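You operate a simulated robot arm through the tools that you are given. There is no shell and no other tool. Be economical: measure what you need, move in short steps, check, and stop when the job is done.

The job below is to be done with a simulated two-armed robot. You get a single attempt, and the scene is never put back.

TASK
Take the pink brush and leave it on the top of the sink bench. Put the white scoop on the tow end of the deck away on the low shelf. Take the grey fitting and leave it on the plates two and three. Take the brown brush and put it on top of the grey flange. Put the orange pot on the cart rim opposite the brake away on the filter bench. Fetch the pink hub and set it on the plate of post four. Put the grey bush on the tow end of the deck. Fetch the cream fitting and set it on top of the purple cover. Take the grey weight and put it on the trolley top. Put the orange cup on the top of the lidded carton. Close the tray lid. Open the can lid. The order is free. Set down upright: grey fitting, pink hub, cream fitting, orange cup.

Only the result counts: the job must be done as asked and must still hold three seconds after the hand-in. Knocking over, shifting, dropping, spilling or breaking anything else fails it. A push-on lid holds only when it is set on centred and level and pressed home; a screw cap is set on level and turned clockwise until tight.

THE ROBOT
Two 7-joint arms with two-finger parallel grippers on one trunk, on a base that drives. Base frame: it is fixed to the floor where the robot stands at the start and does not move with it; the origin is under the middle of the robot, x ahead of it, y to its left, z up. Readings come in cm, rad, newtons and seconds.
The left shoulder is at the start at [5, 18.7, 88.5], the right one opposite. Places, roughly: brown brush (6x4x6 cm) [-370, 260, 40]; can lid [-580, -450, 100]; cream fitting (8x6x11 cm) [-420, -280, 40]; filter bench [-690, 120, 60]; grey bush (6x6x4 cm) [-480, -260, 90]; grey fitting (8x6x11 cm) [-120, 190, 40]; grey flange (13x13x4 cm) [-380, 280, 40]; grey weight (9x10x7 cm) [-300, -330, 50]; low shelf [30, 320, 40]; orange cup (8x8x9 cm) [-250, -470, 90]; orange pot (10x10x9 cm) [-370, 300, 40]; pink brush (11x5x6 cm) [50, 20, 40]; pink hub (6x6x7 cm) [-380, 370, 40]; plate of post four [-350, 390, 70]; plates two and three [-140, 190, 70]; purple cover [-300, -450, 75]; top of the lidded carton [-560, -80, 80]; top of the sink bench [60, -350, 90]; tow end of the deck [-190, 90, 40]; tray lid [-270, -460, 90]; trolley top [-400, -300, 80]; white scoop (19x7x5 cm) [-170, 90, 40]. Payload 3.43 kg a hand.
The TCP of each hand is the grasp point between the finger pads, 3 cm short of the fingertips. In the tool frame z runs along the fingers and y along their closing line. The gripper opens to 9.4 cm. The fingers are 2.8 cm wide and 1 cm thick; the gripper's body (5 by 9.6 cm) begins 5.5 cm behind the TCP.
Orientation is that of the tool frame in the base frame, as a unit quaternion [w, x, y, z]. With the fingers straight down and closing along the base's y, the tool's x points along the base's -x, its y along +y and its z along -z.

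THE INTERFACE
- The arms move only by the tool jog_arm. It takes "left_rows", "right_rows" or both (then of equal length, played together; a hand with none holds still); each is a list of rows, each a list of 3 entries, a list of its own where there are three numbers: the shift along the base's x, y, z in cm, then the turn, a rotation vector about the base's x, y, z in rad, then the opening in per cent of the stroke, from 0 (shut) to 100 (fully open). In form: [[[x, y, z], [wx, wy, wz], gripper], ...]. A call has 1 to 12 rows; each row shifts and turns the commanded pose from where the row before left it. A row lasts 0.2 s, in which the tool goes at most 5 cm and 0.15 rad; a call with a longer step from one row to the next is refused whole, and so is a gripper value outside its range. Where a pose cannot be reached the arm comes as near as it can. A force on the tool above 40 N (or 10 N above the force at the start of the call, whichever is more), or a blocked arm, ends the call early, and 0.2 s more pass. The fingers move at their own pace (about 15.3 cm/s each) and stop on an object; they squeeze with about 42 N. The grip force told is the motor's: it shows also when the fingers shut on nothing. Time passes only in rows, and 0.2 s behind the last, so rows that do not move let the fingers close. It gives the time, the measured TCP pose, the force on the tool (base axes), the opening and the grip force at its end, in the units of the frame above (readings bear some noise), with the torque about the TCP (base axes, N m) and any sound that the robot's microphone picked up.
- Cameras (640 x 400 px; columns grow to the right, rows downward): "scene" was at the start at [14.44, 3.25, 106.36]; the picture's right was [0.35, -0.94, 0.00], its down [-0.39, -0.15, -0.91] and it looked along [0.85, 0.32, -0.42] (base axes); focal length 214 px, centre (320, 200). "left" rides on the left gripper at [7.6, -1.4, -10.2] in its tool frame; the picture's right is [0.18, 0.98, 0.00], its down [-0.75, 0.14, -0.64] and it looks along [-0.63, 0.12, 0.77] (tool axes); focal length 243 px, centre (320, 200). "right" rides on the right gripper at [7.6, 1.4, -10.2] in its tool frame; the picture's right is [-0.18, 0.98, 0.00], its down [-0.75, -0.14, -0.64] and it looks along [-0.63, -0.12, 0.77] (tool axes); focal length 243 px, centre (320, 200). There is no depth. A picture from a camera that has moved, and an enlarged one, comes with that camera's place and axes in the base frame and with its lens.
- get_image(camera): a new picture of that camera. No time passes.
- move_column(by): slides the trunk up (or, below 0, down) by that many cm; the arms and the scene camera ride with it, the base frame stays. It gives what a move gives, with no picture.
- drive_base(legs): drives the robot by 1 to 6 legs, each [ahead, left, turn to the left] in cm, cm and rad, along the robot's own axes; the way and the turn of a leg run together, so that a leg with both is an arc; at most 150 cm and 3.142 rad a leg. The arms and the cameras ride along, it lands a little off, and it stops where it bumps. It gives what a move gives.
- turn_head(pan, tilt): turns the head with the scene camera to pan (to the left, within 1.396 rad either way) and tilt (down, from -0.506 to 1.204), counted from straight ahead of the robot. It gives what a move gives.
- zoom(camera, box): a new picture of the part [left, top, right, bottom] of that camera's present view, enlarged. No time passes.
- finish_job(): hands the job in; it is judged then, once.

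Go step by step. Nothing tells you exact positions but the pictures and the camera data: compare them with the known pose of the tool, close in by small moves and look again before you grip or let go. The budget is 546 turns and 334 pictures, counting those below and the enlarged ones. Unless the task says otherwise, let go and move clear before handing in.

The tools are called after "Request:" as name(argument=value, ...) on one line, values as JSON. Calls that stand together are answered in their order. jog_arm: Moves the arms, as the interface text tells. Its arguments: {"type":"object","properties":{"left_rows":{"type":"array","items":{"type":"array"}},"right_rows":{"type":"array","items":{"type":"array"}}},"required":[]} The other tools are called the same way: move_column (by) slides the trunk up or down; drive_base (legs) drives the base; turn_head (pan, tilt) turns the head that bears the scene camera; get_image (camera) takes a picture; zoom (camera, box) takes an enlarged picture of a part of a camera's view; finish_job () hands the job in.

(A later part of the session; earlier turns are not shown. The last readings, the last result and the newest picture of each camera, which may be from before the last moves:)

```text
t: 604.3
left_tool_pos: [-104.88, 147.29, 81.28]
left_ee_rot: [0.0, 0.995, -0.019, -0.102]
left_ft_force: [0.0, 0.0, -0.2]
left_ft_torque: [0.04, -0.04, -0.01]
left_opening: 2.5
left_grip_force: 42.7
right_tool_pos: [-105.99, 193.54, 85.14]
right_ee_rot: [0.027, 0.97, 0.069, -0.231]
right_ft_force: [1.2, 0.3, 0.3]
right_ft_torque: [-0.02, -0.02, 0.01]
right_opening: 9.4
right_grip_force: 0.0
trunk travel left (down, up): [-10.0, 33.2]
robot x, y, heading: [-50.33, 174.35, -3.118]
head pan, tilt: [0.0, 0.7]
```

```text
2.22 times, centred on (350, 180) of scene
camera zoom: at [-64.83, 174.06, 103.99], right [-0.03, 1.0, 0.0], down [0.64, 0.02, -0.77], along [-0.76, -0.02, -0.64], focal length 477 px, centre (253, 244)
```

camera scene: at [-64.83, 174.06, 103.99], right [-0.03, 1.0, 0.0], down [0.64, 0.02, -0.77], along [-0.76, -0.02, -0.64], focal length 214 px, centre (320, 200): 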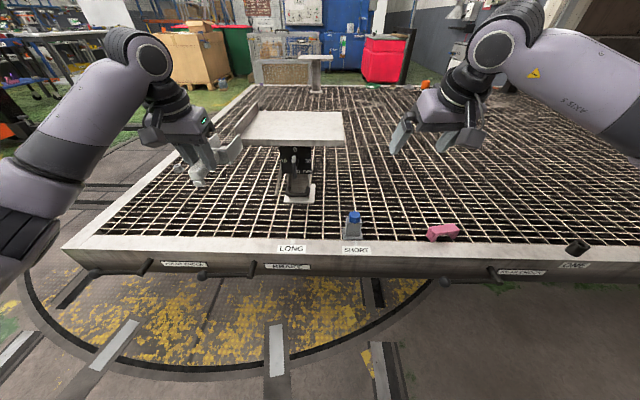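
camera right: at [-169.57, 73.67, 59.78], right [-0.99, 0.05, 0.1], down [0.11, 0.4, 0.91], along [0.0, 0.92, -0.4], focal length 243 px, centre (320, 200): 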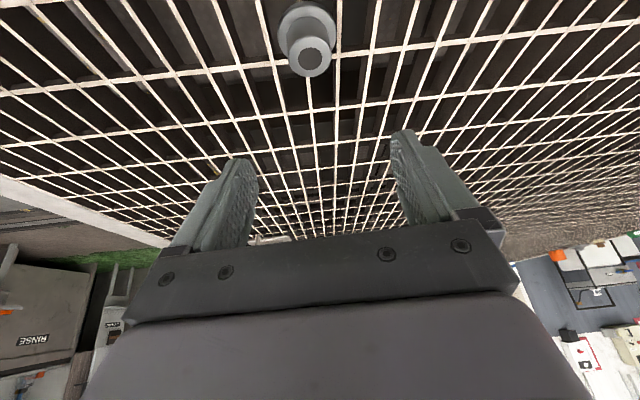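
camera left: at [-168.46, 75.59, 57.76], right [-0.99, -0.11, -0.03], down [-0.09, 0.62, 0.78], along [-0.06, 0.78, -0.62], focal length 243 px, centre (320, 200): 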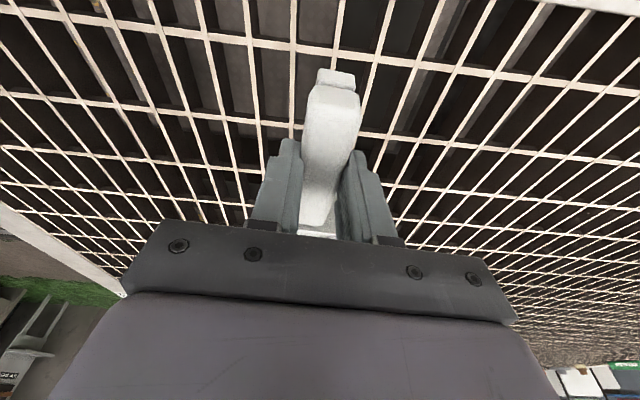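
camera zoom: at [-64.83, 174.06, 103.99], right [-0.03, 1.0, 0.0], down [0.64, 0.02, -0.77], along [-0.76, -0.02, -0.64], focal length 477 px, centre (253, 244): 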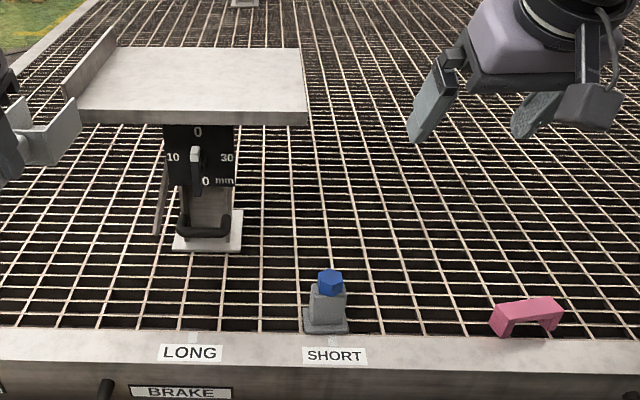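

The grey fitting stands at about [-122.5, 186], and the post plate is at z ≈ 70, x -137 to -172, y 144 to 181. I'll raise the scoop a bit and move in.

Request:
jog_arm(left_rows=[[[0, -1, 4], [0, 0, 0], 0], [[0, -1, 4], [0, 0, 0], 0], [[0, -1, 4], [0, 0, 0], 0]])

Request:
drive_base(legs=[[20, 0, 0]])

Request:
jog_arm(right_rows=[[[1, -1, -4.5], [0, 0, 0], 100], [[1, -1, -4.5], [0, 0, 0], 100], [[0, -1, -4.5], [0, 0, 0], 100], [[0, -1, -4.5], [0, 0, 0], 100], [[0, -1, -4.5], [0, 0, 0], 100], [[0, -1, -4.5], [0, 0, 0], 100]])

Request:
get_image(camera="right")

Request:
get_image(camera="scene")

```text
t: 605.1
left_tool_pos: [-105.18, 144.21, 93.41]
left_ee_rot: [-0.001, 0.995, -0.019, -0.101]
left_ft_force: [-0.2, -0.7, -0.2]
left_ft_torque: [0.05, -0.04, 0.0]
left_opening: 2.5
left_grip_force: 41.8
right_tool_pos: [-105.96, 193.5, 85.1]
right_ee_rot: [0.026, 0.97, 0.069, -0.23]
right_ft_force: [-0.7, 0.7, -0.5]
right_ft_torque: [0.0, -0.02, -0.01]
right_opening: 9.41
right_grip_force: 0.0
trunk travel left (down, up): [-10.0, 33.2]
robot x, y, heading: [-50.57, 173.98, -3.115]
head pan, tilt: [0.0, 0.7]
```

```text
t: 606.7
left_tool_pos: [-125.55, 143.93, 93.4]
left_ee_rot: [0.001, 0.995, -0.021, -0.101]
left_ft_force: [0.1, -0.1, -0.6]
left_ft_torque: [0.03, -0.06, -0.01]
left_opening: 2.49
left_grip_force: 41.6
right_tool_pos: [-126.15, 193.19, 85.11]
right_ee_rot: [0.027, 0.97, 0.068, -0.23]
right_ft_force: [0.5, 0.2, -0.9]
right_ft_torque: [-0.03, 0.01, 0.01]
right_opening: 9.41
right_grip_force: 0.0
trunk travel left (down, up): [-10.0, 33.2]
robot x, y, heading: [-70.48, 173.69, -3.117]
head pan, tilt: [0.0, 0.7]
```

```text
t: 608.1
left_tool_pos: [-125.53, 143.89, 93.39]
left_ee_rot: [0.0, 0.995, -0.02, -0.101]
left_ft_force: [-0.6, 0.3, -1.5]
left_ft_torque: [-0.02, -0.03, -0.01]
left_opening: 2.48
left_grip_force: 42.0
right_tool_pos: [-124.24, 187.31, 57.81]
right_ee_rot: [0.027, 0.97, 0.067, -0.232]
right_ft_force: [-0.3, -0.4, 1.1]
right_ft_torque: [-0.03, 0.0, -0.01]
right_opening: 9.41
right_grip_force: 0.1
trunk travel left (down, up): [-10.0, 33.2]
robot x, y, heading: [-70.94, 173.71, -3.12]
head pan, tilt: [0.0, 0.7]
```

```text
101 pictures are left
camera right: at [-112.76, 187.6, 63.56], right [-0.02, -0.99, 0.1], down [-0.4, 0.1, 0.91], along [-0.92, -0.02, -0.4], focal length 243 px, centre (320, 200)
```

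right: 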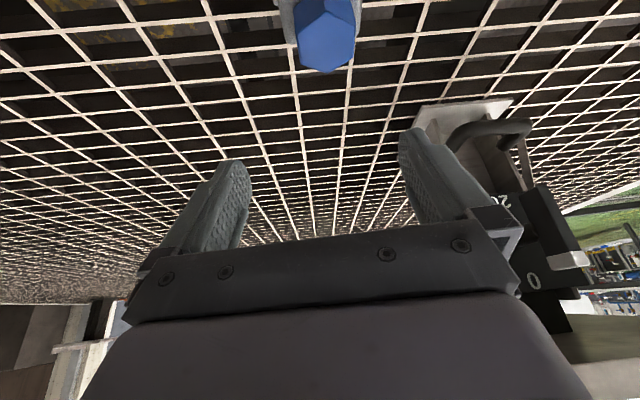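

```text
100 pictures are left
camera scene: at [-85.11, 173.59, 104.0], right [-0.02, 1.0, 0.0], down [0.64, 0.02, -0.76], along [-0.76, -0.02, -0.64], focal length 214 px, centre (320, 200)
```

scene: 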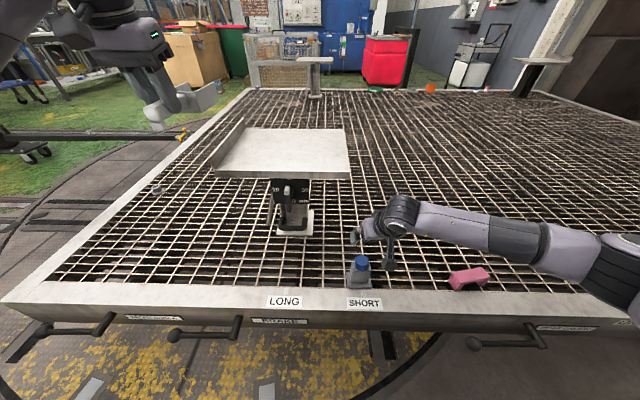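

Request:
jog_arm(right_rows=[[[0.2, -0.5, -4], [0, 0, 0], 100], [[0.2, -0.5, -4], [0, 0, 0], 100], [[0.2, -0.5, -3.5], [0, 0, 0], 100]])

Request:
get_image(camera="right")

```text
t: 608.9
left_tool_pos: [-125.56, 143.95, 93.54]
left_ee_rot: [-0.001, 0.995, -0.021, -0.101]
left_ft_force: [-0.2, 0.5, -0.1]
left_ft_torque: [0.0, -0.02, 0.0]
left_opening: 2.5
left_grip_force: 42.1
right_tool_pos: [-123.47, 185.59, 46.54]
right_ee_rot: [0.027, 0.97, 0.068, -0.231]
right_ft_force: [-0.4, 0.0, -0.3]
right_ft_torque: [0.02, -0.01, 0.04]
right_opening: 9.4
right_grip_force: 0.1
trunk travel left (down, up): [-10.0, 33.2]
robot x, y, heading: [-70.67, 173.8, -3.116]
head pan, tilt: [0.0, 0.7]
```

```text
99 pictures are left
camera right: at [-112.1, 185.97, 52.29], right [-0.02, -0.99, 0.1], down [-0.4, 0.1, 0.91], along [-0.92, -0.02, -0.4], focal length 243 px, centre (320, 200)
```

right: 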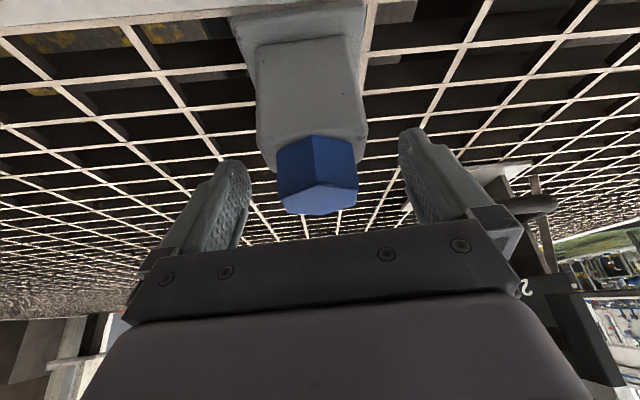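

Request:
jog_arm(right_rows=[[[0, 0.6, -1.5], [0, 0, 0], 100], [[0, 0, -1.5], [0, 0, 0], 100], [[0.2, 0, -0.8], [0, 0, 0], 100]])

Request:
get_image(camera="right")

```text
t: 609.7
left_tool_pos: [-125.62, 143.98, 93.46]
left_ee_rot: [-0.001, 0.995, -0.022, -0.102]
left_ft_force: [-0.6, 0.2, -1.0]
left_ft_torque: [-0.03, -0.02, 0.03]
left_opening: 2.46
left_grip_force: 41.6
right_tool_pos: [-123.4, 186.12, 42.86]
right_ee_rot: [0.026, 0.97, 0.067, -0.232]
right_ft_force: [-0.5, 0.2, -0.1]
right_ft_torque: [0.02, 0.02, 0.02]
right_opening: 9.4
right_grip_force: 0.1
trunk travel left (down, up): [-10.0, 33.2]
robot x, y, heading: [-70.73, 173.3, -3.119]
head pan, tilt: [0.0, 0.7]
```

```text
98 pictures are left
camera right: at [-111.87, 186.56, 48.62], right [-0.02, -0.99, 0.1], down [-0.4, 0.1, 0.91], along [-0.92, -0.02, -0.4], focal length 243 px, centre (320, 200)
```

right: 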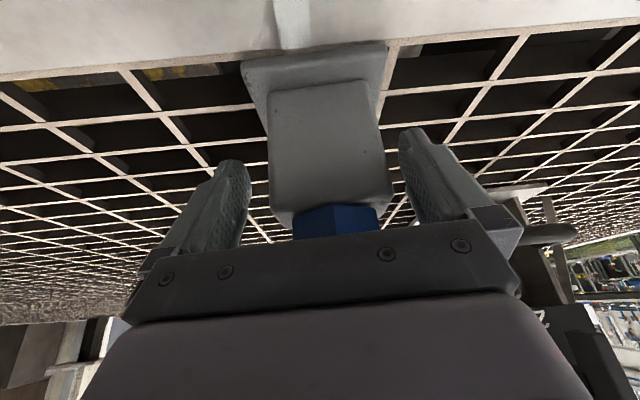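

Request:
jog_arm(right_rows=[[[0, 0, 0], [0, 0, 0], 60], [[0, 0, 0], [0, 0, 0], 0], [[0, 0, 0], [0, 0, 0], 0]])

Request:
jog_arm(right_rows=[[[0, 0, 2], [0, 0, 0], 0], [[0, 0, 4], [0, 0, 0], 0], [[0, 0, 4.5], [0, 0, 0], 0], [[0, 0, 4.5], [0, 0, 0], 0], [[0, 0, 4.5], [0, 0, 0], 0], [[0, 0, 4.5], [0, 0, 0], 0], [[0, 0, 4.5], [0, 0, 0], 0], [[0, 0, 4.5], [0, 0, 0], 0], [[0, 0, 4.5], [0, 0, 0], 0]])

Request:
get_image(camera="right")

Request:
get_image(camera="scene")

```text
t: 610.5
left_tool_pos: [-125.59, 143.99, 93.34]
left_ee_rot: [-0.001, 0.995, -0.021, -0.101]
left_ft_force: [0.1, 0.8, -0.4]
left_ft_torque: [-0.01, -0.04, 0.0]
left_opening: 2.51
left_grip_force: 41.9
right_tool_pos: [-123.27, 186.11, 42.79]
right_ee_rot: [0.028, 0.97, 0.068, -0.232]
right_ft_force: [-0.7, -1.7, 0.6]
right_ft_torque: [-0.21, -0.14, -0.04]
right_opening: 6.39
right_grip_force: 42.0
trunk travel left (down, up): [-10.0, 33.2]
robot x, y, heading: [-70.39, 173.84, -3.118]
head pan, tilt: [0.0, 0.7]
```

```text
t: 612.5
left_tool_pos: [-125.61, 143.96, 93.47]
left_ee_rot: [0.0, 0.995, -0.02, -0.102]
left_ft_force: [0.4, -0.1, -0.5]
left_ft_torque: [0.0, -0.03, -0.02]
left_opening: 2.48
left_grip_force: 42.3
right_tool_pos: [-123.27, 186.37, 80.44]
right_ee_rot: [0.027, 0.97, 0.068, -0.23]
right_ft_force: [-0.7, -0.1, -3.6]
right_ft_torque: [0.04, 0.01, -0.03]
right_opening: 6.43
right_grip_force: 42.5
trunk travel left (down, up): [-10.0, 33.2]
robot x, y, heading: [-70.64, 173.96, -3.118]
head pan, tilt: [0.0, 0.7]
```

```text
97 pictures are left
camera right: at [-111.82, 186.67, 86.26], right [-0.02, -0.99, 0.1], down [-0.4, 0.1, 0.91], along [-0.92, -0.02, -0.4], focal length 243 px, centre (320, 200)
```

right: 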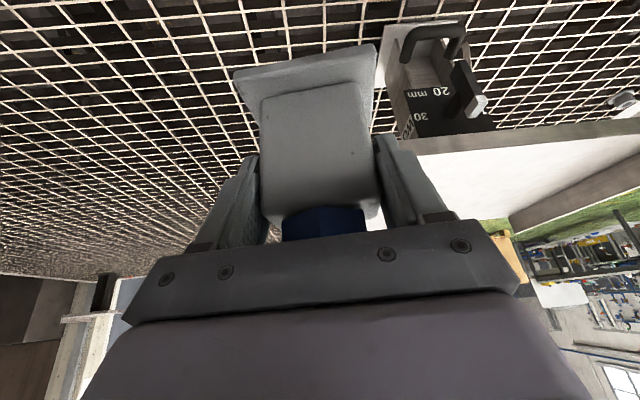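

```text
96 pictures are left
camera scene: at [-85.13, 173.59, 103.98], right [-0.02, 1.0, 0.0], down [0.64, 0.02, -0.76], along [-0.76, -0.02, -0.64], focal length 214 px, centre (320, 200)
```

scene: 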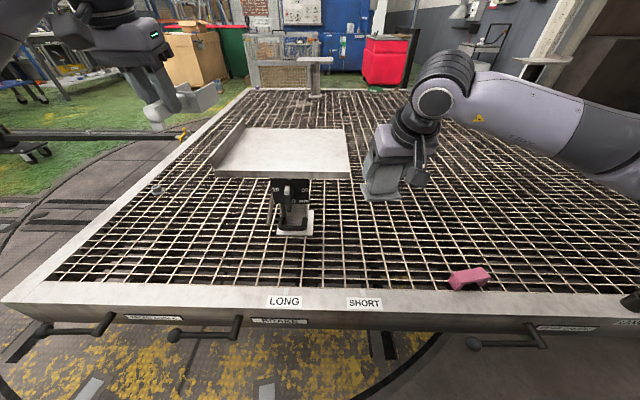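

The fitting is held. The plate is really at z ≈ 73, x -130 to -163, y 145 to 180, so I'll raise and shift the base to bring it over the plate.

Request:
jog_arm(right_rows=[[[0, 0, 3.5], [0, 0, 0], 0], [[0, 0, 3.5], [0, 0, 0], 0]])

Request:
drive_base(legs=[[6, 17, 0]])

Request:
jog_arm(right_rows=[[[-4, 0, 0], [0, 0, 0], 0], [[-4, 0, 0], [0, 0, 0], 0], [[-4, 0, 0], [0, 0, 0], 0]])

Request:
get_image(camera="scene")

Request:
get_image(camera="right")

```text
t: 613.1
left_tool_pos: [-125.48, 143.98, 93.45]
left_ee_rot: [0.0, 0.995, -0.02, -0.101]
left_ft_force: [0.4, -0.6, -0.9]
left_ft_torque: [-0.01, -0.04, 0.02]
left_opening: 2.5
left_grip_force: 42.4
right_tool_pos: [-123.34, 186.29, 87.48]
right_ee_rot: [0.027, 0.97, 0.067, -0.23]
right_ft_force: [0.8, 0.8, -3.1]
right_ft_torque: [-0.01, -0.03, 0.01]
right_opening: 6.42
right_grip_force: 41.7
trunk travel left (down, up): [-10.0, 33.2]
robot x, y, heading: [-70.73, 173.92, -3.117]
head pan, tilt: [0.0, 0.7]
```

```text
t: 614.7
left_tool_pos: [-130.25, 128.56, 93.27]
left_ee_rot: [0.0, 0.995, -0.021, -0.099]
left_ft_force: [0.1, -0.1, -0.8]
left_ft_torque: [0.01, -0.03, 0.0]
left_opening: 2.45
left_grip_force: 42.0
right_tool_pos: [-127.71, 170.94, 87.23]
right_ee_rot: [0.025, 0.971, 0.066, -0.228]
right_ft_force: [0.3, -0.5, -4.2]
right_ft_torque: [0.01, -0.01, 0.03]
right_opening: 6.41
right_grip_force: 42.4
trunk travel left (down, up): [-10.0, 33.2]
robot x, y, heading: [-75.19, 158.51, -3.125]
head pan, tilt: [0.0, 0.7]
stopped in leg 1: the robot was blocked; the commanded pose is now the measured one
```

```text
t: 615.5
left_tool_pos: [-130.13, 128.62, 93.32]
left_ee_rot: [-0.001, 0.995, -0.022, -0.098]
left_ft_force: [-0.6, 0.0, 0.1]
left_ft_torque: [0.02, -0.01, 0.0]
left_opening: 2.47
left_grip_force: 42.1
right_tool_pos: [-139.59, 170.89, 87.25]
right_ee_rot: [0.026, 0.971, 0.067, -0.23]
right_ft_force: [-0.1, 0.0, -3.8]
right_ft_torque: [0.0, 0.0, -0.03]
right_opening: 6.4
right_grip_force: 41.5
trunk travel left (down, up): [-10.0, 33.2]
robot x, y, heading: [-74.79, 158.47, -3.115]
head pan, tilt: [0.0, 0.7]
```

```text
95 pictures are left
camera scene: at [-89.57, 158.09, 103.98], right [-0.02, 1.0, 0.0], down [0.64, 0.01, -0.76], along [-0.76, -0.02, -0.64], focal length 214 px, centre (320, 200)
```

scene: 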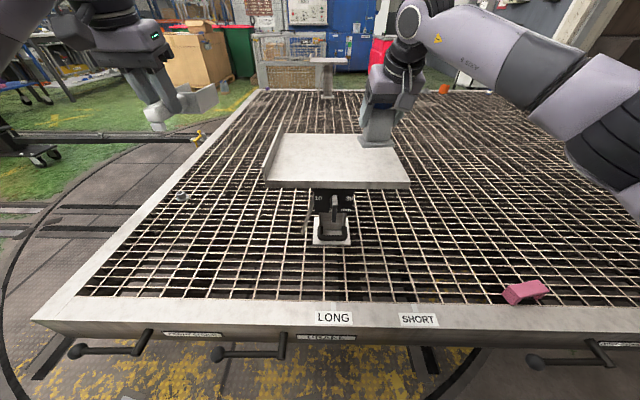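

```text
94 pictures are left
camera right: at [-128.08, 171.17, 92.97], right [-0.02, -0.99, 0.1], down [-0.4, 0.1, 0.91], along [-0.91, -0.02, -0.4], focal length 243 px, centre (320, 200)
```

right: 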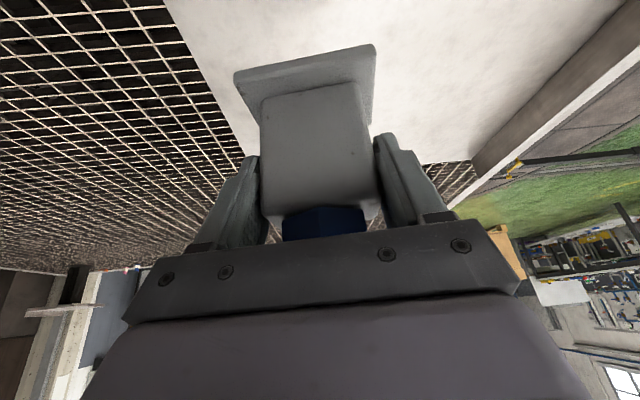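

Request:
jog_arm(right_rows=[[[-1.5, -2.5, -1], [0, 0, 0], 0], [[-1.5, -2.5, -1], [0, 0, 0], 0], [[0, 0, -2], [0, 0, 0], 0]])

Request:
get_image(camera="right")

Request:
zoom(camera="scene", box=[250, 80, 450, 220])

```text
t: 616.3
left_tool_pos: [-130.13, 128.61, 93.26]
left_ee_rot: [0.0, 0.995, -0.022, -0.099]
left_ft_force: [0.0, 0.6, -0.6]
left_ft_torque: [-0.04, -0.04, 0.0]
left_opening: 2.49
left_grip_force: 42.0
right_tool_pos: [-142.46, 166.1, 83.16]
right_ee_rot: [0.025, 0.971, 0.067, -0.229]
right_ft_force: [0.7, 0.4, -3.4]
right_ft_torque: [0.03, 0.02, -0.03]
right_opening: 6.38
right_grip_force: 42.3
trunk travel left (down, up): [-10.0, 33.2]
robot x, y, heading: [-75.31, 157.92, -3.123]
head pan, tilt: [0.0, 0.7]
```

```text
93 pictures are left
camera right: at [-131.04, 166.36, 88.95], right [-0.03, -0.99, 0.1], down [-0.4, 0.1, 0.91], along [-0.91, -0.02, -0.4], focal length 243 px, centre (320, 200)
```

right: 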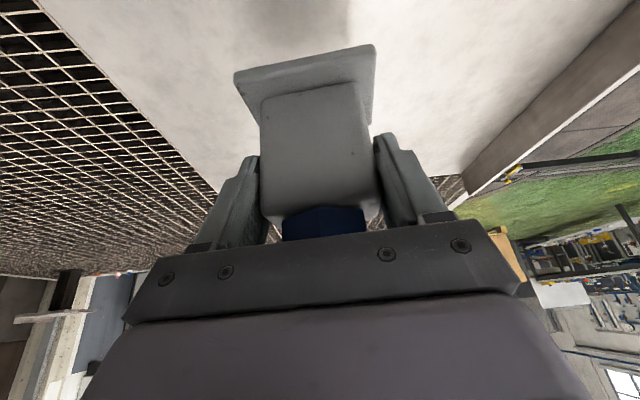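

```text
2.86 times, centred on (350, 150) of scene
camera zoom: at [-89.58, 158.07, 103.98], right [-0.02, 1.0, 0.0], down [0.64, 0.01, -0.76], along [-0.76, -0.01, -0.64], focal length 613 px, centre (234, 343)
```

zoom: 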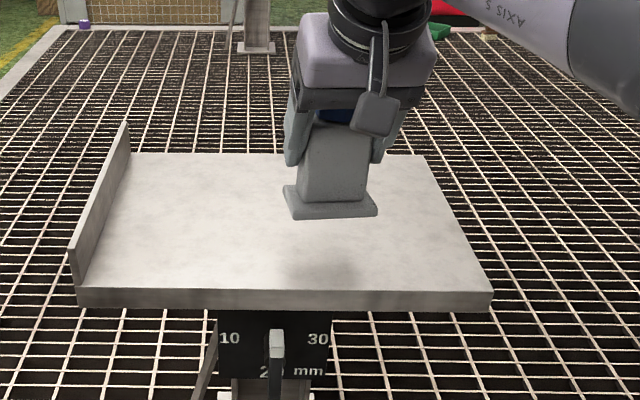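

Request:
jog_arm(right_rows=[[[0, 0, -1.5], [0, 0, 0], 0], [[0, 0, -1], [0, 0, 0], 0], [[0, 0, -0.6], [0, 0, 0], 0], [[0, 0, -0.5], [0, 0, 0], 0]])

Request:
zoom(camera="scene", box=[250, 80, 450, 220])

```text
t: 617.3
left_tool_pos: [-130.19, 128.58, 93.33]
left_ee_rot: [0.0, 0.995, -0.021, -0.099]
left_ft_force: [0.5, 0.8, -0.3]
left_ft_torque: [0.03, -0.03, 0.0]
left_opening: 2.48
left_grip_force: 42.3
right_tool_pos: [-142.9, 166.01, 79.69]
right_ee_rot: [0.026, 0.971, 0.065, -0.23]
right_ft_force: [-0.1, -0.3, -4.2]
right_ft_torque: [0.01, -0.02, -0.02]
right_opening: 6.38
right_grip_force: 41.6
trunk travel left (down, up): [-10.0, 33.2]
robot x, y, heading: [-75.09, 157.74, -3.125]
head pan, tilt: [0.0, 0.7]
```

```text
2.86 times, centred on (350, 150) of scene
camera zoom: at [-89.58, 158.09, 103.98], right [-0.02, 1.0, 0.0], down [0.64, 0.01, -0.76], along [-0.76, -0.01, -0.64], focal length 613 px, centre (234, 343)
```

zoom: 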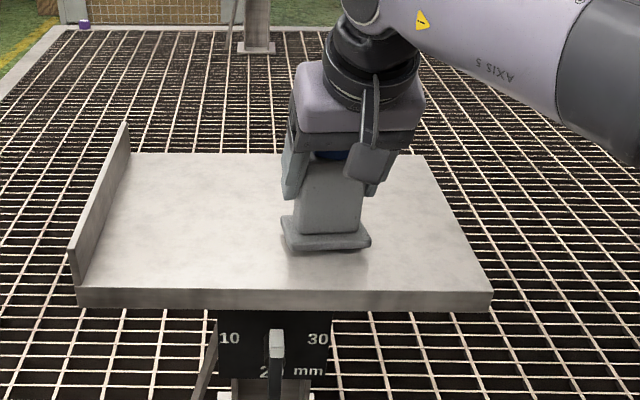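

Request:
jog_arm(right_rows=[[[0, 0, -0.4], [0, 0, 0], 0], [[0, 0, -0.4], [0, 0, 0], 0], [[0, 0, -0.4], [0, 0, 0], 0]])

```text
t: 618.1
left_tool_pos: [-130.02, 128.55, 93.56]
left_ee_rot: [-0.001, 0.995, -0.023, -0.1]
left_ft_force: [-0.1, 0.1, -0.3]
left_ft_torque: [0.01, -0.04, -0.01]
left_opening: 2.49
left_grip_force: 42.5
right_tool_pos: [-142.66, 165.96, 79.07]
right_ee_rot: [0.025, 0.97, 0.067, -0.234]
right_ft_force: [4.9, 0.2, 14.9]
right_ft_torque: [0.67, 0.34, -0.17]
right_opening: 6.42
right_grip_force: 42.4
trunk travel left (down, up): [-10.0, 33.2]
robot x, y, heading: [-74.92, 157.93, -3.124]
head pan, tilt: [0.0, 0.7]
```

Contact. I'll ease off, release and withdraw upward along the tool axis.

Request:
jog_arm(right_rows=[[[0, 0, 0.3], [0, 0, 0], 0], [[0, 0, 0], [0, 0, 0], 80], [[0, 0, 0], [0, 0, 0], 100], [[0, 0, 0], [0, 0, 0], 100], [[1, 0, 2.2], [0, 0, 0], 100], [[1.5, 0, 3.5], [0, 0, 0], 100], [[1.5, 0, 3.5], [0, 0, 0], 100], [[1.5, 0, 3.5], [0, 0, 0], 100]])

Request:
zoom(camera="scene", box=[250, 80, 450, 220])

```text
t: 619.9
left_tool_pos: [-130.1, 128.6, 93.34]
left_ee_rot: [0.0, 0.995, -0.022, -0.099]
left_ft_force: [-0.1, 0.5, -0.5]
left_ft_torque: [0.01, -0.05, 0.03]
left_opening: 2.49
left_grip_force: 41.9
right_tool_pos: [-137.11, 165.98, 91.52]
right_ee_rot: [0.026, 0.971, 0.065, -0.229]
right_ft_force: [-0.5, -0.4, 0.0]
right_ft_torque: [-0.02, 0.02, -0.02]
right_opening: 9.41
right_grip_force: 0.1
trunk travel left (down, up): [-10.0, 33.2]
robot x, y, heading: [-75.37, 158.18, -3.129]
head pan, tilt: [0.0, 0.7]
```

```text
2.86 times, centred on (350, 150) of scene
camera zoom: at [-89.55, 158.08, 103.99], right [-0.02, 1.0, 0.0], down [0.64, 0.01, -0.76], along [-0.76, -0.02, -0.64], focal length 613 px, centre (234, 343)
```

zoom: 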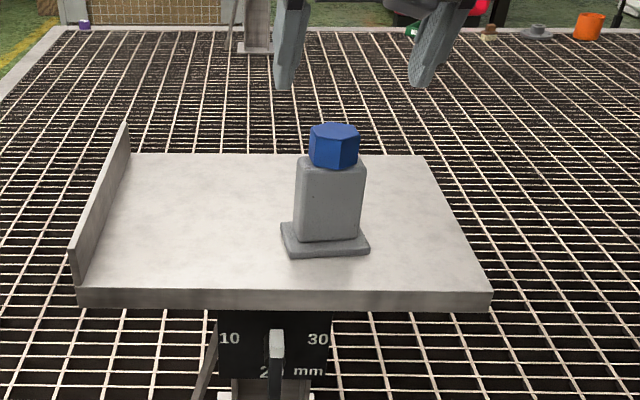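

The grey fitting stands on the plate. Now the scoop: I'll back off and go north to find the low shelf on the east side.

Request:
drive_base(legs=[[-22, 0, 0], [0, 0, -1.58], [60, 0, 0]])

Request:
turn_head(pan=-0.8, tilt=0.4)

Request:
get_image(camera="scene")

```text
t: 628.5
left_tool_pos: [-78.83, 274.43, 93.3]
left_ee_rot: [0.072, -0.671, 0.735, 0.068]
left_ft_force: [0.3, -0.2, -1.1]
left_ft_torque: [-0.02, 0.03, -0.02]
left_opening: 2.51
left_grip_force: 42.3
right_tool_pos: [-40.99, 279.66, 91.51]
right_ee_rot: [-0.148, 0.718, -0.657, -0.178]
right_ft_force: [0.5, -0.4, -0.1]
right_ft_torque: [-0.01, -0.02, -0.03]
right_opening: 9.41
right_grip_force: 0.0
trunk travel left (down, up): [-10.0, 33.2]
robot x, y, heading: [-51.25, 218.41, 1.55]
head pan, tilt: [0.0, 0.7]
```

```text
t: 629.6
left_tool_pos: [-78.79, 274.34, 93.32]
left_ee_rot: [0.073, -0.671, 0.735, 0.068]
left_ft_force: [-0.3, -0.3, -0.6]
left_ft_torque: [-0.01, 0.0, -0.02]
left_opening: 2.48
left_grip_force: 42.4
right_tool_pos: [-41.05, 279.61, 91.54]
right_ee_rot: [-0.149, 0.718, -0.656, -0.178]
right_ft_force: [-0.3, -0.5, 0.6]
right_ft_torque: [-0.02, -0.03, -0.04]
right_opening: 9.4
right_grip_force: 0.1
trunk travel left (down, up): [-10.0, 33.2]
robot x, y, heading: [-51.7, 218.06, 1.543]
head pan, tilt: [-0.799, 0.4]
```

```text
89 pictures are left
camera scene: at [-44.65, 230.33, 106.67], right [0.68, -0.73, 0.0], down [-0.29, -0.26, -0.92], along [0.68, 0.63, -0.39], focal length 214 px, centre (320, 200)
```

scene: 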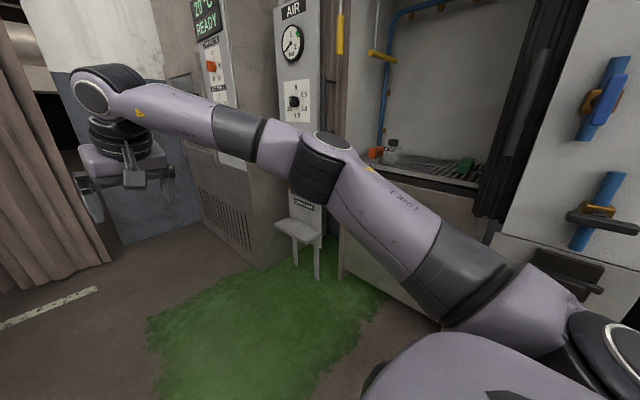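

Request:
zoom(camera="scene", box=[250, 170, 370, 290])

```text
3.33 times, centred on (310, 230) of scene
camera zoom: at [-44.65, 230.33, 106.67], right [0.68, -0.73, 0.0], down [-0.29, -0.26, -0.92], along [0.68, 0.63, -0.39], focal length 715 px, centre (353, 100)
```

zoom: 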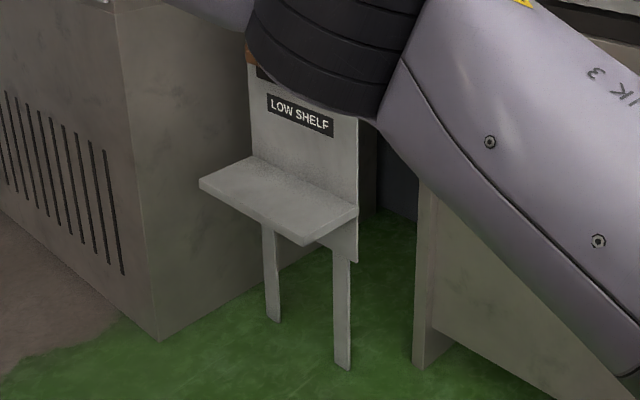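

The low shelf is at about x 25–39, y 306–336, z ≈ 37. I'll face it and yaw the left hand so that the scoop lies lengthwise.

Request:
drive_base(legs=[[80, 0, 0.02], [0, 0, -1.56]])

Request:
jog_arm(left_rows=[[[0, 0, 0], [0, 0, -0.15], 0], [[0, 0, 0], [0, 0, -0.15], 0], [[0, 0, 0], [0, 0, -0.15], 0], [[0, 0, 0], [0, 0, -0.15], 0], [[0, 0, 0], [0, 0, -0.15], 0], [[0, 0, 0], [0, 0, -0.15], 0], [[0, 0, 0], [0, 0, -0.15], 0], [[0, 0, 0], [0, 0, -0.15], 0], [[0, 0, 0], [0, 0, -0.15], 0], [[0, 0, 0], [0, 0, -0.15], 0]])

Request:
turn_head(pan=0.2, tilt=0.7)

Request:
get_image(camera="scene")

```text
t: 637.8
left_tool_pos: [7.76, 325.06, 93.32]
left_ee_rot: [0.099, 0.057, 0.993, -0.004]
left_ft_force: [0.8, 0.3, -0.9]
left_ft_torque: [-0.04, 0.04, 0.0]
left_opening: 2.49
left_grip_force: 42.1
right_tool_pos: [12.13, 287.13, 91.49]
right_ee_rot: [0.231, -0.033, 0.972, 0.018]
right_ft_force: [-0.4, -0.4, -0.9]
right_ft_torque: [0.0, 0.0, 0.02]
right_opening: 9.37
right_grip_force: 0.1
trunk travel left (down, up): [-10.0, 33.2]
robot x, y, heading: [-49.03, 299.04, -0.05]
head pan, tilt: [-0.799, 0.4]
```

```text
t: 640.0
left_tool_pos: [7.68, 324.93, 93.33]
left_ee_rot: [0.07, 0.718, 0.688, -0.071]
left_ft_force: [-0.3, -0.3, -0.7]
left_ft_torque: [0.04, -0.01, -0.01]
left_opening: 2.47
left_grip_force: 41.7
right_tool_pos: [12.26, 287.08, 91.51]
right_ee_rot: [0.231, -0.034, 0.972, 0.019]
right_ft_force: [0.5, -0.1, -0.5]
right_ft_torque: [0.0, 0.01, 0.01]
right_opening: 9.41
right_grip_force: 0.1
trunk travel left (down, up): [-10.0, 33.2]
robot x, y, heading: [-49.18, 299.13, -0.05]
head pan, tilt: [-0.799, 0.4]
```

```text
t: 641.3
left_tool_pos: [7.7, 324.98, 93.32]
left_ee_rot: [0.07, 0.718, 0.689, -0.07]
left_ft_force: [0.2, -0.1, -0.2]
left_ft_torque: [0.03, -0.01, 0.01]
left_opening: 2.48
left_grip_force: 42.0
right_tool_pos: [12.19, 287.16, 91.61]
right_ee_rot: [0.231, -0.032, 0.972, 0.018]
right_ft_force: [0.6, 0.0, 1.0]
right_ft_torque: [0.0, -0.02, 0.0]
right_opening: 9.4
right_grip_force: 0.0
trunk travel left (down, up): [-10.0, 33.2]
robot x, y, heading: [-48.71, 299.35, -0.047]
head pan, tilt: [0.201, 0.7]
```

```text
87 pictures are left
camera scene: at [-34.88, 300.12, 103.99], right [0.15, -0.99, 0.0], down [-0.64, -0.1, -0.77], along [0.76, 0.12, -0.64], focal length 214 px, centre (320, 200)
```

scene: 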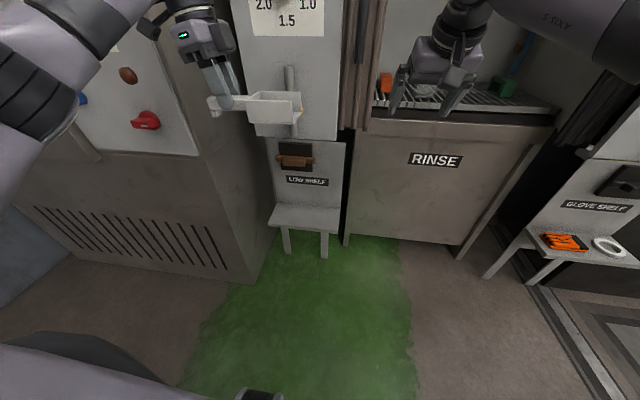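

Request:
jog_arm(right_rows=[[[-4, -1, -1], [0, 0, 0], 100], [[-4, -1, -1], [0, 0, 0], 100], [[-4, -1, -1], [0, 0, 0], 100], [[-4, -1, -1], [0, 0, 0], 100], [[-4, -1, -1], [0, 0, 0], 100]], left_rows=[[[0, 0, -3], [0, 0, 0], 0], [[0, 0, -3], [0, 0, 0], 0], [[0, 0, -3], [0, 0, 0], 0], [[0, 0, -3], [0, 0, 0], 0], [[0, 0, -3], [0, 0, 0], 0]])

Request:
drive_base(legs=[[18, 0, 0.05]])

Request:
get_image(camera="scene")

```text
t: 642.5
left_tool_pos: [7.67, 325.02, 78.23]
left_ee_rot: [0.071, 0.718, 0.689, -0.07]
left_ft_force: [0.2, 0.2, -0.3]
left_ft_torque: [0.0, -0.03, -0.01]
left_opening: 2.49
left_grip_force: 41.8
right_tool_pos: [-7.94, 281.76, 86.68]
right_ee_rot: [0.232, -0.032, 0.972, 0.017]
right_ft_force: [0.0, 0.3, -0.2]
right_ft_torque: [-0.02, 0.0, 0.02]
right_opening: 9.38
right_grip_force: 0.1
trunk travel left (down, up): [-10.0, 33.2]
robot x, y, heading: [-49.2, 299.12, -0.048]
head pan, tilt: [0.201, 0.7]
```

```text
t: 644.0
left_tool_pos: [23.45, 326.77, 78.09]
left_ee_rot: [0.064, 0.71, 0.697, -0.075]
left_ft_force: [-1.9, 0.8, 0.1]
left_ft_torque: [-0.03, -0.13, -0.04]
left_opening: 2.48
left_grip_force: 41.8
right_tool_pos: [10.02, 283.06, 86.62]
right_ee_rot: [0.23, -0.053, 0.971, 0.022]
right_ft_force: [0.4, -0.2, -0.1]
right_ft_torque: [-0.02, -0.01, -0.02]
right_opening: 9.38
right_grip_force: 0.1
trunk travel left (down, up): [-10.0, 33.2]
robot x, y, heading: [-31.87, 298.29, -0.009]
head pan, tilt: [0.201, 0.7]
stopped in leg 1: the force on the tool passed its limit (the readings are from after the stop); the commanded pose is now the measured one
```

```text
86 pictures are left
camera scene: at [-17.72, 300.24, 103.99], right [0.19, -0.98, 0.0], down [-0.63, -0.12, -0.77], along [0.75, 0.15, -0.64], focal length 214 px, centre (320, 200)
```

scene: 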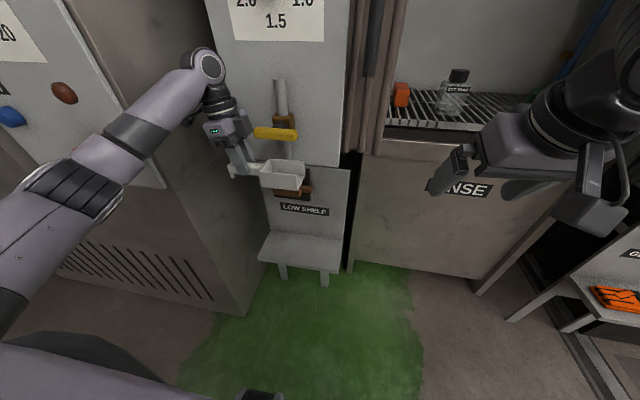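

Something on the air panel was touched at that height. I'll back off, lower the hand below it, and come in again.

Request:
drive_base(legs=[[-10, 0, 0]])

Request:
jog_arm(left_rows=[[[0, -1, -4], [0, 0, 0], 0], [[0, -1, -4], [0, 0, 0], 0], [[0, -1, -4], [0, 0, 0], 0], [[0, -1, -4], [0, 0, 0], 0], [[0, -1, -4], [0, 0, 0], 0], [[0, -1, -4], [0, 0, 0], 0]])

Request:
zoom(camera="scene", box=[180, 60, 400, 290])

```text
t: 645.1
left_tool_pos: [13.43, 327.04, 78.14]
left_ee_rot: [0.064, 0.71, 0.697, -0.075]
left_ft_force: [-0.3, -0.4, -1.1]
left_ft_torque: [0.03, 0.01, -0.04]
left_opening: 2.5
left_grip_force: 41.8
right_tool_pos: [0.21, 283.21, 86.61]
right_ee_rot: [0.23, -0.053, 0.972, 0.022]
right_ft_force: [-0.5, -0.7, -0.7]
right_ft_torque: [0.01, -0.02, 0.01]
right_opening: 9.4
right_grip_force: 0.1
trunk travel left (down, up): [-10.0, 33.2]
robot x, y, heading: [-42.03, 298.74, -0.006]
head pan, tilt: [0.201, 0.7]
```

```text
t: 646.5
left_tool_pos: [13.53, 320.76, 54.29]
left_ee_rot: [0.064, 0.709, 0.698, -0.075]
left_ft_force: [0.3, 0.2, -1.2]
left_ft_torque: [0.01, 0.0, 0.03]
left_opening: 2.51
left_grip_force: 42.5
right_tool_pos: [0.25, 283.26, 86.52]
right_ee_rot: [0.231, -0.054, 0.971, 0.022]
right_ft_force: [0.4, -0.2, 0.0]
right_ft_torque: [0.01, -0.01, 0.01]
right_opening: 9.38
right_grip_force: 0.0
trunk travel left (down, up): [-10.0, 33.2]
robot x, y, heading: [-41.88, 298.44, -0.006]
head pan, tilt: [0.201, 0.7]
```

```text
1.74 times, centred on (290, 175) of scene
camera zoom: at [-27.6, 300.32, 103.99], right [0.19, -0.98, 0.0], down [-0.63, -0.13, -0.76], along [0.75, 0.15, -0.64], focal length 373 px, centre (372, 244)
```

zoom: 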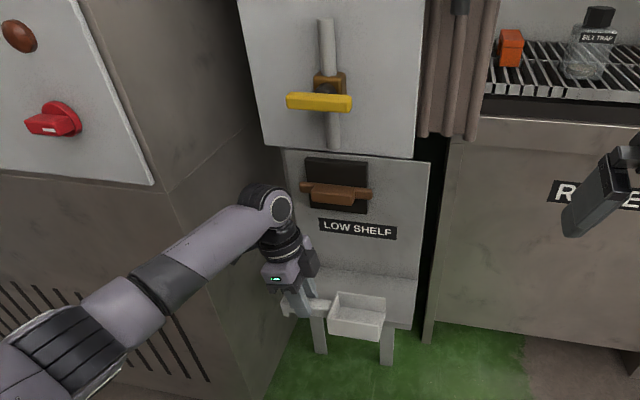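

Request:
jog_arm(left_rows=[[[0, 1.5, -2], [0, 0, 0], 0], [[0, 1.5, -2], [0, 0, 0], 0], [[0, 1.5, -2], [0, 0, 0], 0]])

Request:
drive_base(legs=[[14.5, 0, 0]])

Request:
zoom(camera="scene", box=[180, 80, 400, 300])

Request:
get_image(camera="left")

```text
t: 647.4
left_tool_pos: [13.31, 325.5, 48.09]
left_ee_rot: [0.065, 0.709, 0.698, -0.074]
left_ft_force: [0.3, -0.5, -1.3]
left_ft_torque: [-0.02, 0.01, -0.03]
left_opening: 2.5
left_grip_force: 42.0
right_tool_pos: [0.41, 283.2, 86.63]
right_ee_rot: [0.23, -0.053, 0.971, 0.022]
right_ft_force: [0.5, -0.3, 0.2]
right_ft_torque: [0.01, 0.0, -0.04]
right_opening: 9.4
right_grip_force: 0.0
trunk travel left (down, up): [-10.0, 33.2]
robot x, y, heading: [-41.81, 298.56, -0.006]
head pan, tilt: [0.201, 0.7]
```

```text
t: 648.7
left_tool_pos: [27.84, 325.62, 48.25]
left_ee_rot: [0.064, 0.708, 0.699, -0.075]
left_ft_force: [0.2, 0.3, -0.9]
left_ft_torque: [0.02, 0.01, 0.02]
left_opening: 2.49
left_grip_force: 42.2
right_tool_pos: [14.69, 283.14, 86.6]
right_ee_rot: [0.23, -0.054, 0.971, 0.023]
right_ft_force: [0.4, 0.6, 0.5]
right_ft_torque: [-0.02, 0.01, 0.03]
right_opening: 9.41
right_grip_force: 0.0
trunk travel left (down, up): [-10.0, 33.2]
robot x, y, heading: [-27.28, 298.67, -0.007]
head pan, tilt: [0.201, 0.7]
```

```text
1.82 times, centred on (290, 190) of scene
camera zoom: at [-13.2, 300.34, 103.99], right [0.19, -0.98, 0.0], down [-0.63, -0.13, -0.76], along [0.75, 0.15, -0.64], focal length 390 px, centre (374, 218)
```

zoom: 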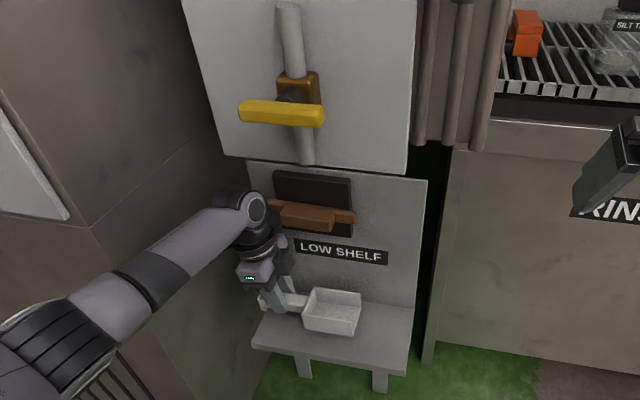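

```text
83 pictures are left
camera left: at [26.53, 335.06, 56.69], right [0.98, 0.17, -0.05], down [0.14, -0.62, 0.77], along [0.1, -0.77, -0.63], focal length 243 px, centre (320, 200)
```

left: 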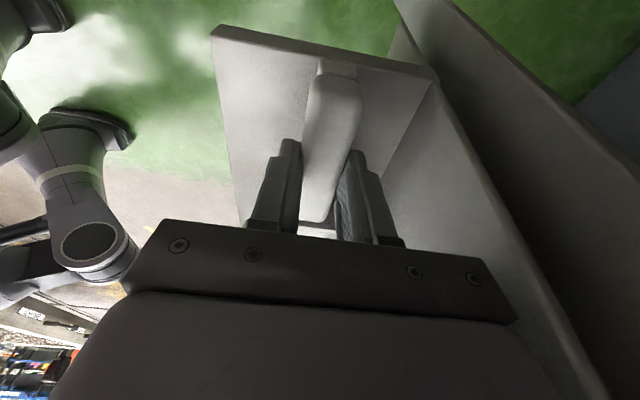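

Request:
jog_arm(left_rows=[[[0.5, -0.5, -2], [0, 0, 0], 0], [[0, 0, -1.5], [0, 0, 0], 0], [[0, 0, -1], [0, 0, 0], 0], [[0, 0, -0.7], [0, 0, 0], 0], [[0, 0, -0.5], [0, 0, 0], 0]])

Request:
zoom(camera="scene", box=[240, 170, 340, 290])

```text
t: 649.2
left_tool_pos: [28.62, 325.73, 46.64]
left_ee_rot: [0.071, 0.704, 0.703, -0.071]
left_ft_force: [-9.0, -4.5, 30.5]
left_ft_torque: [0.76, 0.34, 0.28]
left_opening: 2.55
left_grip_force: 41.9
right_tool_pos: [14.4, 283.27, 86.69]
right_ee_rot: [0.232, -0.056, 0.971, 0.022]
right_ft_force: [0.0, 0.0, -1.1]
right_ft_torque: [0.03, 0.01, 0.04]
right_opening: 9.38
right_grip_force: 0.1
trunk travel left (down, up): [-10.0, 33.2]
robot x, y, heading: [-27.22, 298.57, 0.001]
head pan, tilt: [0.201, 0.7]
stopped in row 2 (left hand): the force on the tool passed its limit (the readings are from after the stop); the commanded pose is now the measured one
```

```text
3.33 times, centred on (290, 230) of scene
camera zoom: at [-13.55, 300.27, 104.07], right [0.2, -0.98, 0.0], down [-0.63, -0.13, -0.77], along [0.75, 0.15, -0.64], focal length 715 px, centre (420, 100)
```

zoom: 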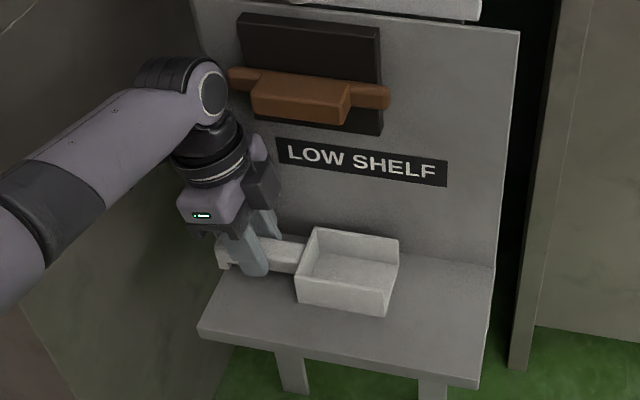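

Request:
jog_arm(left_rows=[[[0, 0, 0.3], [0, 0, 0], 0]])

Request:
get_image(camera="left")

```text
t: 649.6
left_tool_pos: [28.73, 325.78, 46.71]
left_ee_rot: [0.07, 0.706, 0.701, -0.072]
left_ft_force: [-1.5, -5.7, 23.3]
left_ft_torque: [0.47, -0.05, 0.04]
left_opening: 2.52
left_grip_force: 41.9
right_tool_pos: [14.38, 283.2, 86.67]
right_ee_rot: [0.232, -0.055, 0.971, 0.023]
right_ft_force: [0.3, -0.4, -0.3]
right_ft_torque: [0.0, -0.01, -0.06]
right_opening: 9.42
right_grip_force: 0.1
trunk travel left (down, up): [-10.0, 33.2]
robot x, y, heading: [-27.27, 298.75, -0.004]
head pan, tilt: [0.201, 0.7]
```

```text
81 pictures are left
camera left: at [27.14, 335.19, 55.1], right [0.98, 0.18, -0.04], down [0.14, -0.61, 0.78], along [0.11, -0.77, -0.63], focal length 243 px, centre (320, 200)
```

left: 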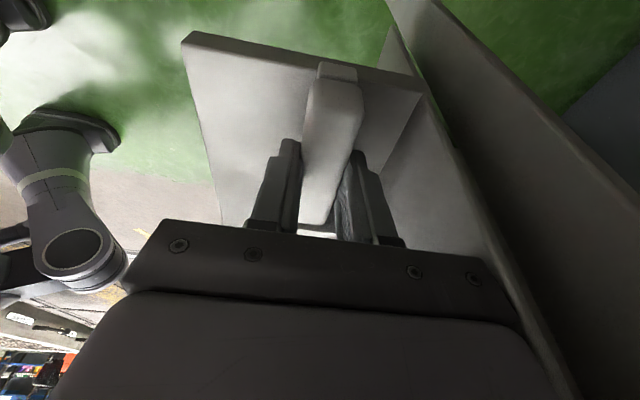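

Request:
jog_arm(left_rows=[[[0, 0, 1.5], [0, 0, 0], 0], [[0, -2, 0], [0, 0, 0], 0], [[0, -1.5, 0], [0, 0, 0], 0], [[0, 0, -0.8], [0, 0, 0], 0], [[0, 0, -0.5], [0, 0, 0], 0]])

Request:
zoom(camera="scene", box=[240, 170, 340, 290])

```text
t: 651.0
left_tool_pos: [28.27, 325.7, 46.65]
left_ee_rot: [0.061, 0.686, 0.722, -0.068]
left_ft_force: [-2.4, -1.5, 11.6]
left_ft_torque: [-1.14, -0.33, -0.21]
left_opening: 2.52
left_grip_force: 42.1
right_tool_pos: [14.46, 283.65, 86.58]
right_ee_rot: [0.231, -0.059, 0.971, 0.023]
right_ft_force: [0.8, 0.4, 0.2]
right_ft_torque: [-0.01, -0.01, -0.03]
right_opening: 9.4
right_grip_force: 0.1
trunk travel left (down, up): [-10.0, 33.2]
robot x, y, heading: [-27.46, 298.72, 0.006]
head pan, tilt: [0.201, 0.7]
stopped in row 5 (left hand): the force on the tool passed its limit (the readings are from after the stop); the commanded pose is now the measured one
```

```text
3.33 times, centred on (290, 230) of scene
camera zoom: at [-13.56, 300.5, 104.01], right [0.21, -0.98, 0.0], down [-0.63, -0.13, -0.77], along [0.75, 0.16, -0.64], focal length 715 px, centre (420, 100)
```

zoom: 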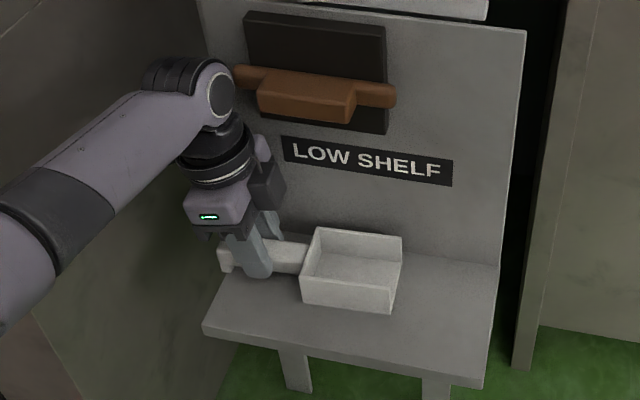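

The wrist is fouling the brown bar above the shelf. I'll lift, shift toward the shelf's north end, and lower again.

Request:
jog_arm(left_rows=[[[0, 0.5, 2], [0, 0, 0], 0], [[-1, 2.5, 1], [0, 0, 0], 0], [[0, 3, 0], [0, 0, 0], 0], [[0, 2, 0], [0, 0, -0.05], 0], [[0, 0, -2], [0, 0, 0], 0]])

Request:
zoom(camera="scene", box=[230, 160, 350, 290])

Request:
get_image(camera="left")

```text
t: 651.8
left_tool_pos: [27.36, 329.24, 49.55]
left_ee_rot: [0.062, 0.689, 0.718, -0.077]
left_ft_force: [0.4, -2.1, -1.3]
left_ft_torque: [0.11, 0.07, -0.13]
left_opening: 2.52
left_grip_force: 42.3
right_tool_pos: [14.71, 283.48, 86.65]
right_ee_rot: [0.23, -0.058, 0.971, 0.023]
right_ft_force: [-0.1, 0.1, 0.1]
right_ft_torque: [0.0, -0.03, -0.01]
right_opening: 9.43
right_grip_force: 0.0
trunk travel left (down, up): [-10.0, 33.2]
robot x, y, heading: [-27.56, 298.8, -0.0]
head pan, tilt: [0.201, 0.7]
stopped in row 3 (left hand): the force on the tool passed its limit (the readings are from after the stop); the commanded pose is now the measured one
```

```text
3.08 times, centred on (290, 225) of scene
camera zoom: at [-13.34, 300.43, 103.98], right [0.2, -0.98, 0.0], down [-0.63, -0.13, -0.76], along [0.75, 0.15, -0.64], focal length 660 px, centre (412, 123)
```

zoom: 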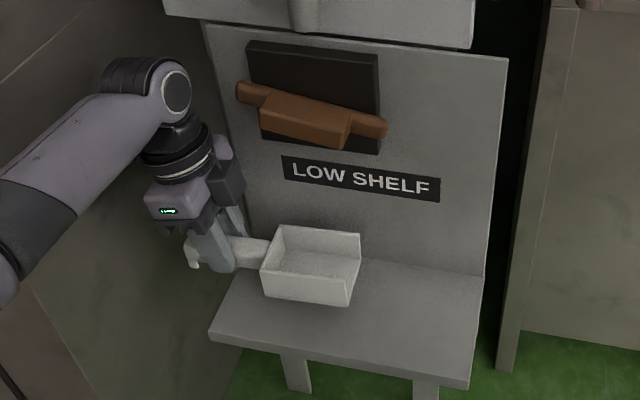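

```text
78 pictures are left
camera left: at [25.6, 338.58, 58.01], right [0.97, 0.22, -0.06], down [0.18, -0.61, 0.77], along [0.13, -0.76, -0.63], focal length 243 px, centre (320, 200)
```

left: 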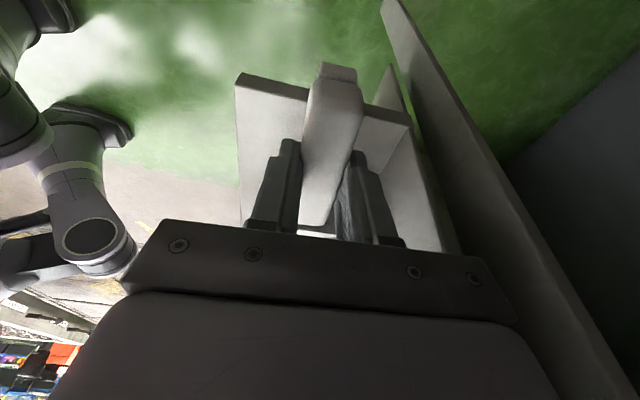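

Request:
jog_arm(left_rows=[[[-1.2, -1.2, 0], [0, 0, 0], 0], [[0, 0, -1.5], [0, 0, 0], 0], [[0, 0, -1.5], [0, 0, 0], 0], [[0, 0, -1], [0, 0, 0], 0], [[0, 0, -0.7], [0, 0, 0], 0], [[0, 0, -0.7], [0, 0, 0], 0]])

Request:
zoom(camera="scene", box=[230, 160, 350, 290])

```text
t: 653.2
left_tool_pos: [26.71, 328.24, 45.44]
left_ee_rot: [0.069, 0.688, 0.719, -0.072]
left_ft_force: [-1.4, -0.2, 13.9]
left_ft_torque: [-0.16, 0.0, -0.12]
left_opening: 2.48
left_grip_force: 41.6
right_tool_pos: [14.57, 283.63, 86.6]
right_ee_rot: [0.23, -0.059, 0.971, 0.024]
right_ft_force: [-0.1, -0.6, 0.5]
right_ft_torque: [-0.04, -0.01, -0.06]
right_opening: 9.41
right_grip_force: 0.0
trunk travel left (down, up): [-10.0, 33.2]
robot x, y, heading: [-27.15, 298.85, 0.006]
head pan, tilt: [0.201, 0.7]
stopped in row 6 (left hand): the force on the tool passed its limit (the readings are from after the stop); the commanded pose is now the measured one
```

```text
3.08 times, centred on (290, 225) of scene
camera zoom: at [-13.46, 300.38, 103.99], right [0.2, -0.98, 0.0], down [-0.63, -0.13, -0.77], along [0.75, 0.16, -0.64], focal length 660 px, centre (412, 123)
```

zoom: 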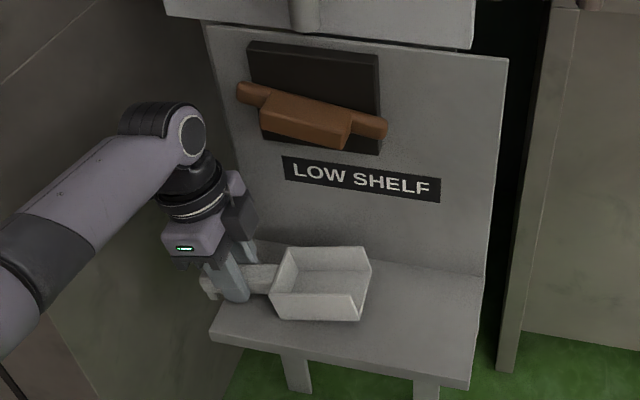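

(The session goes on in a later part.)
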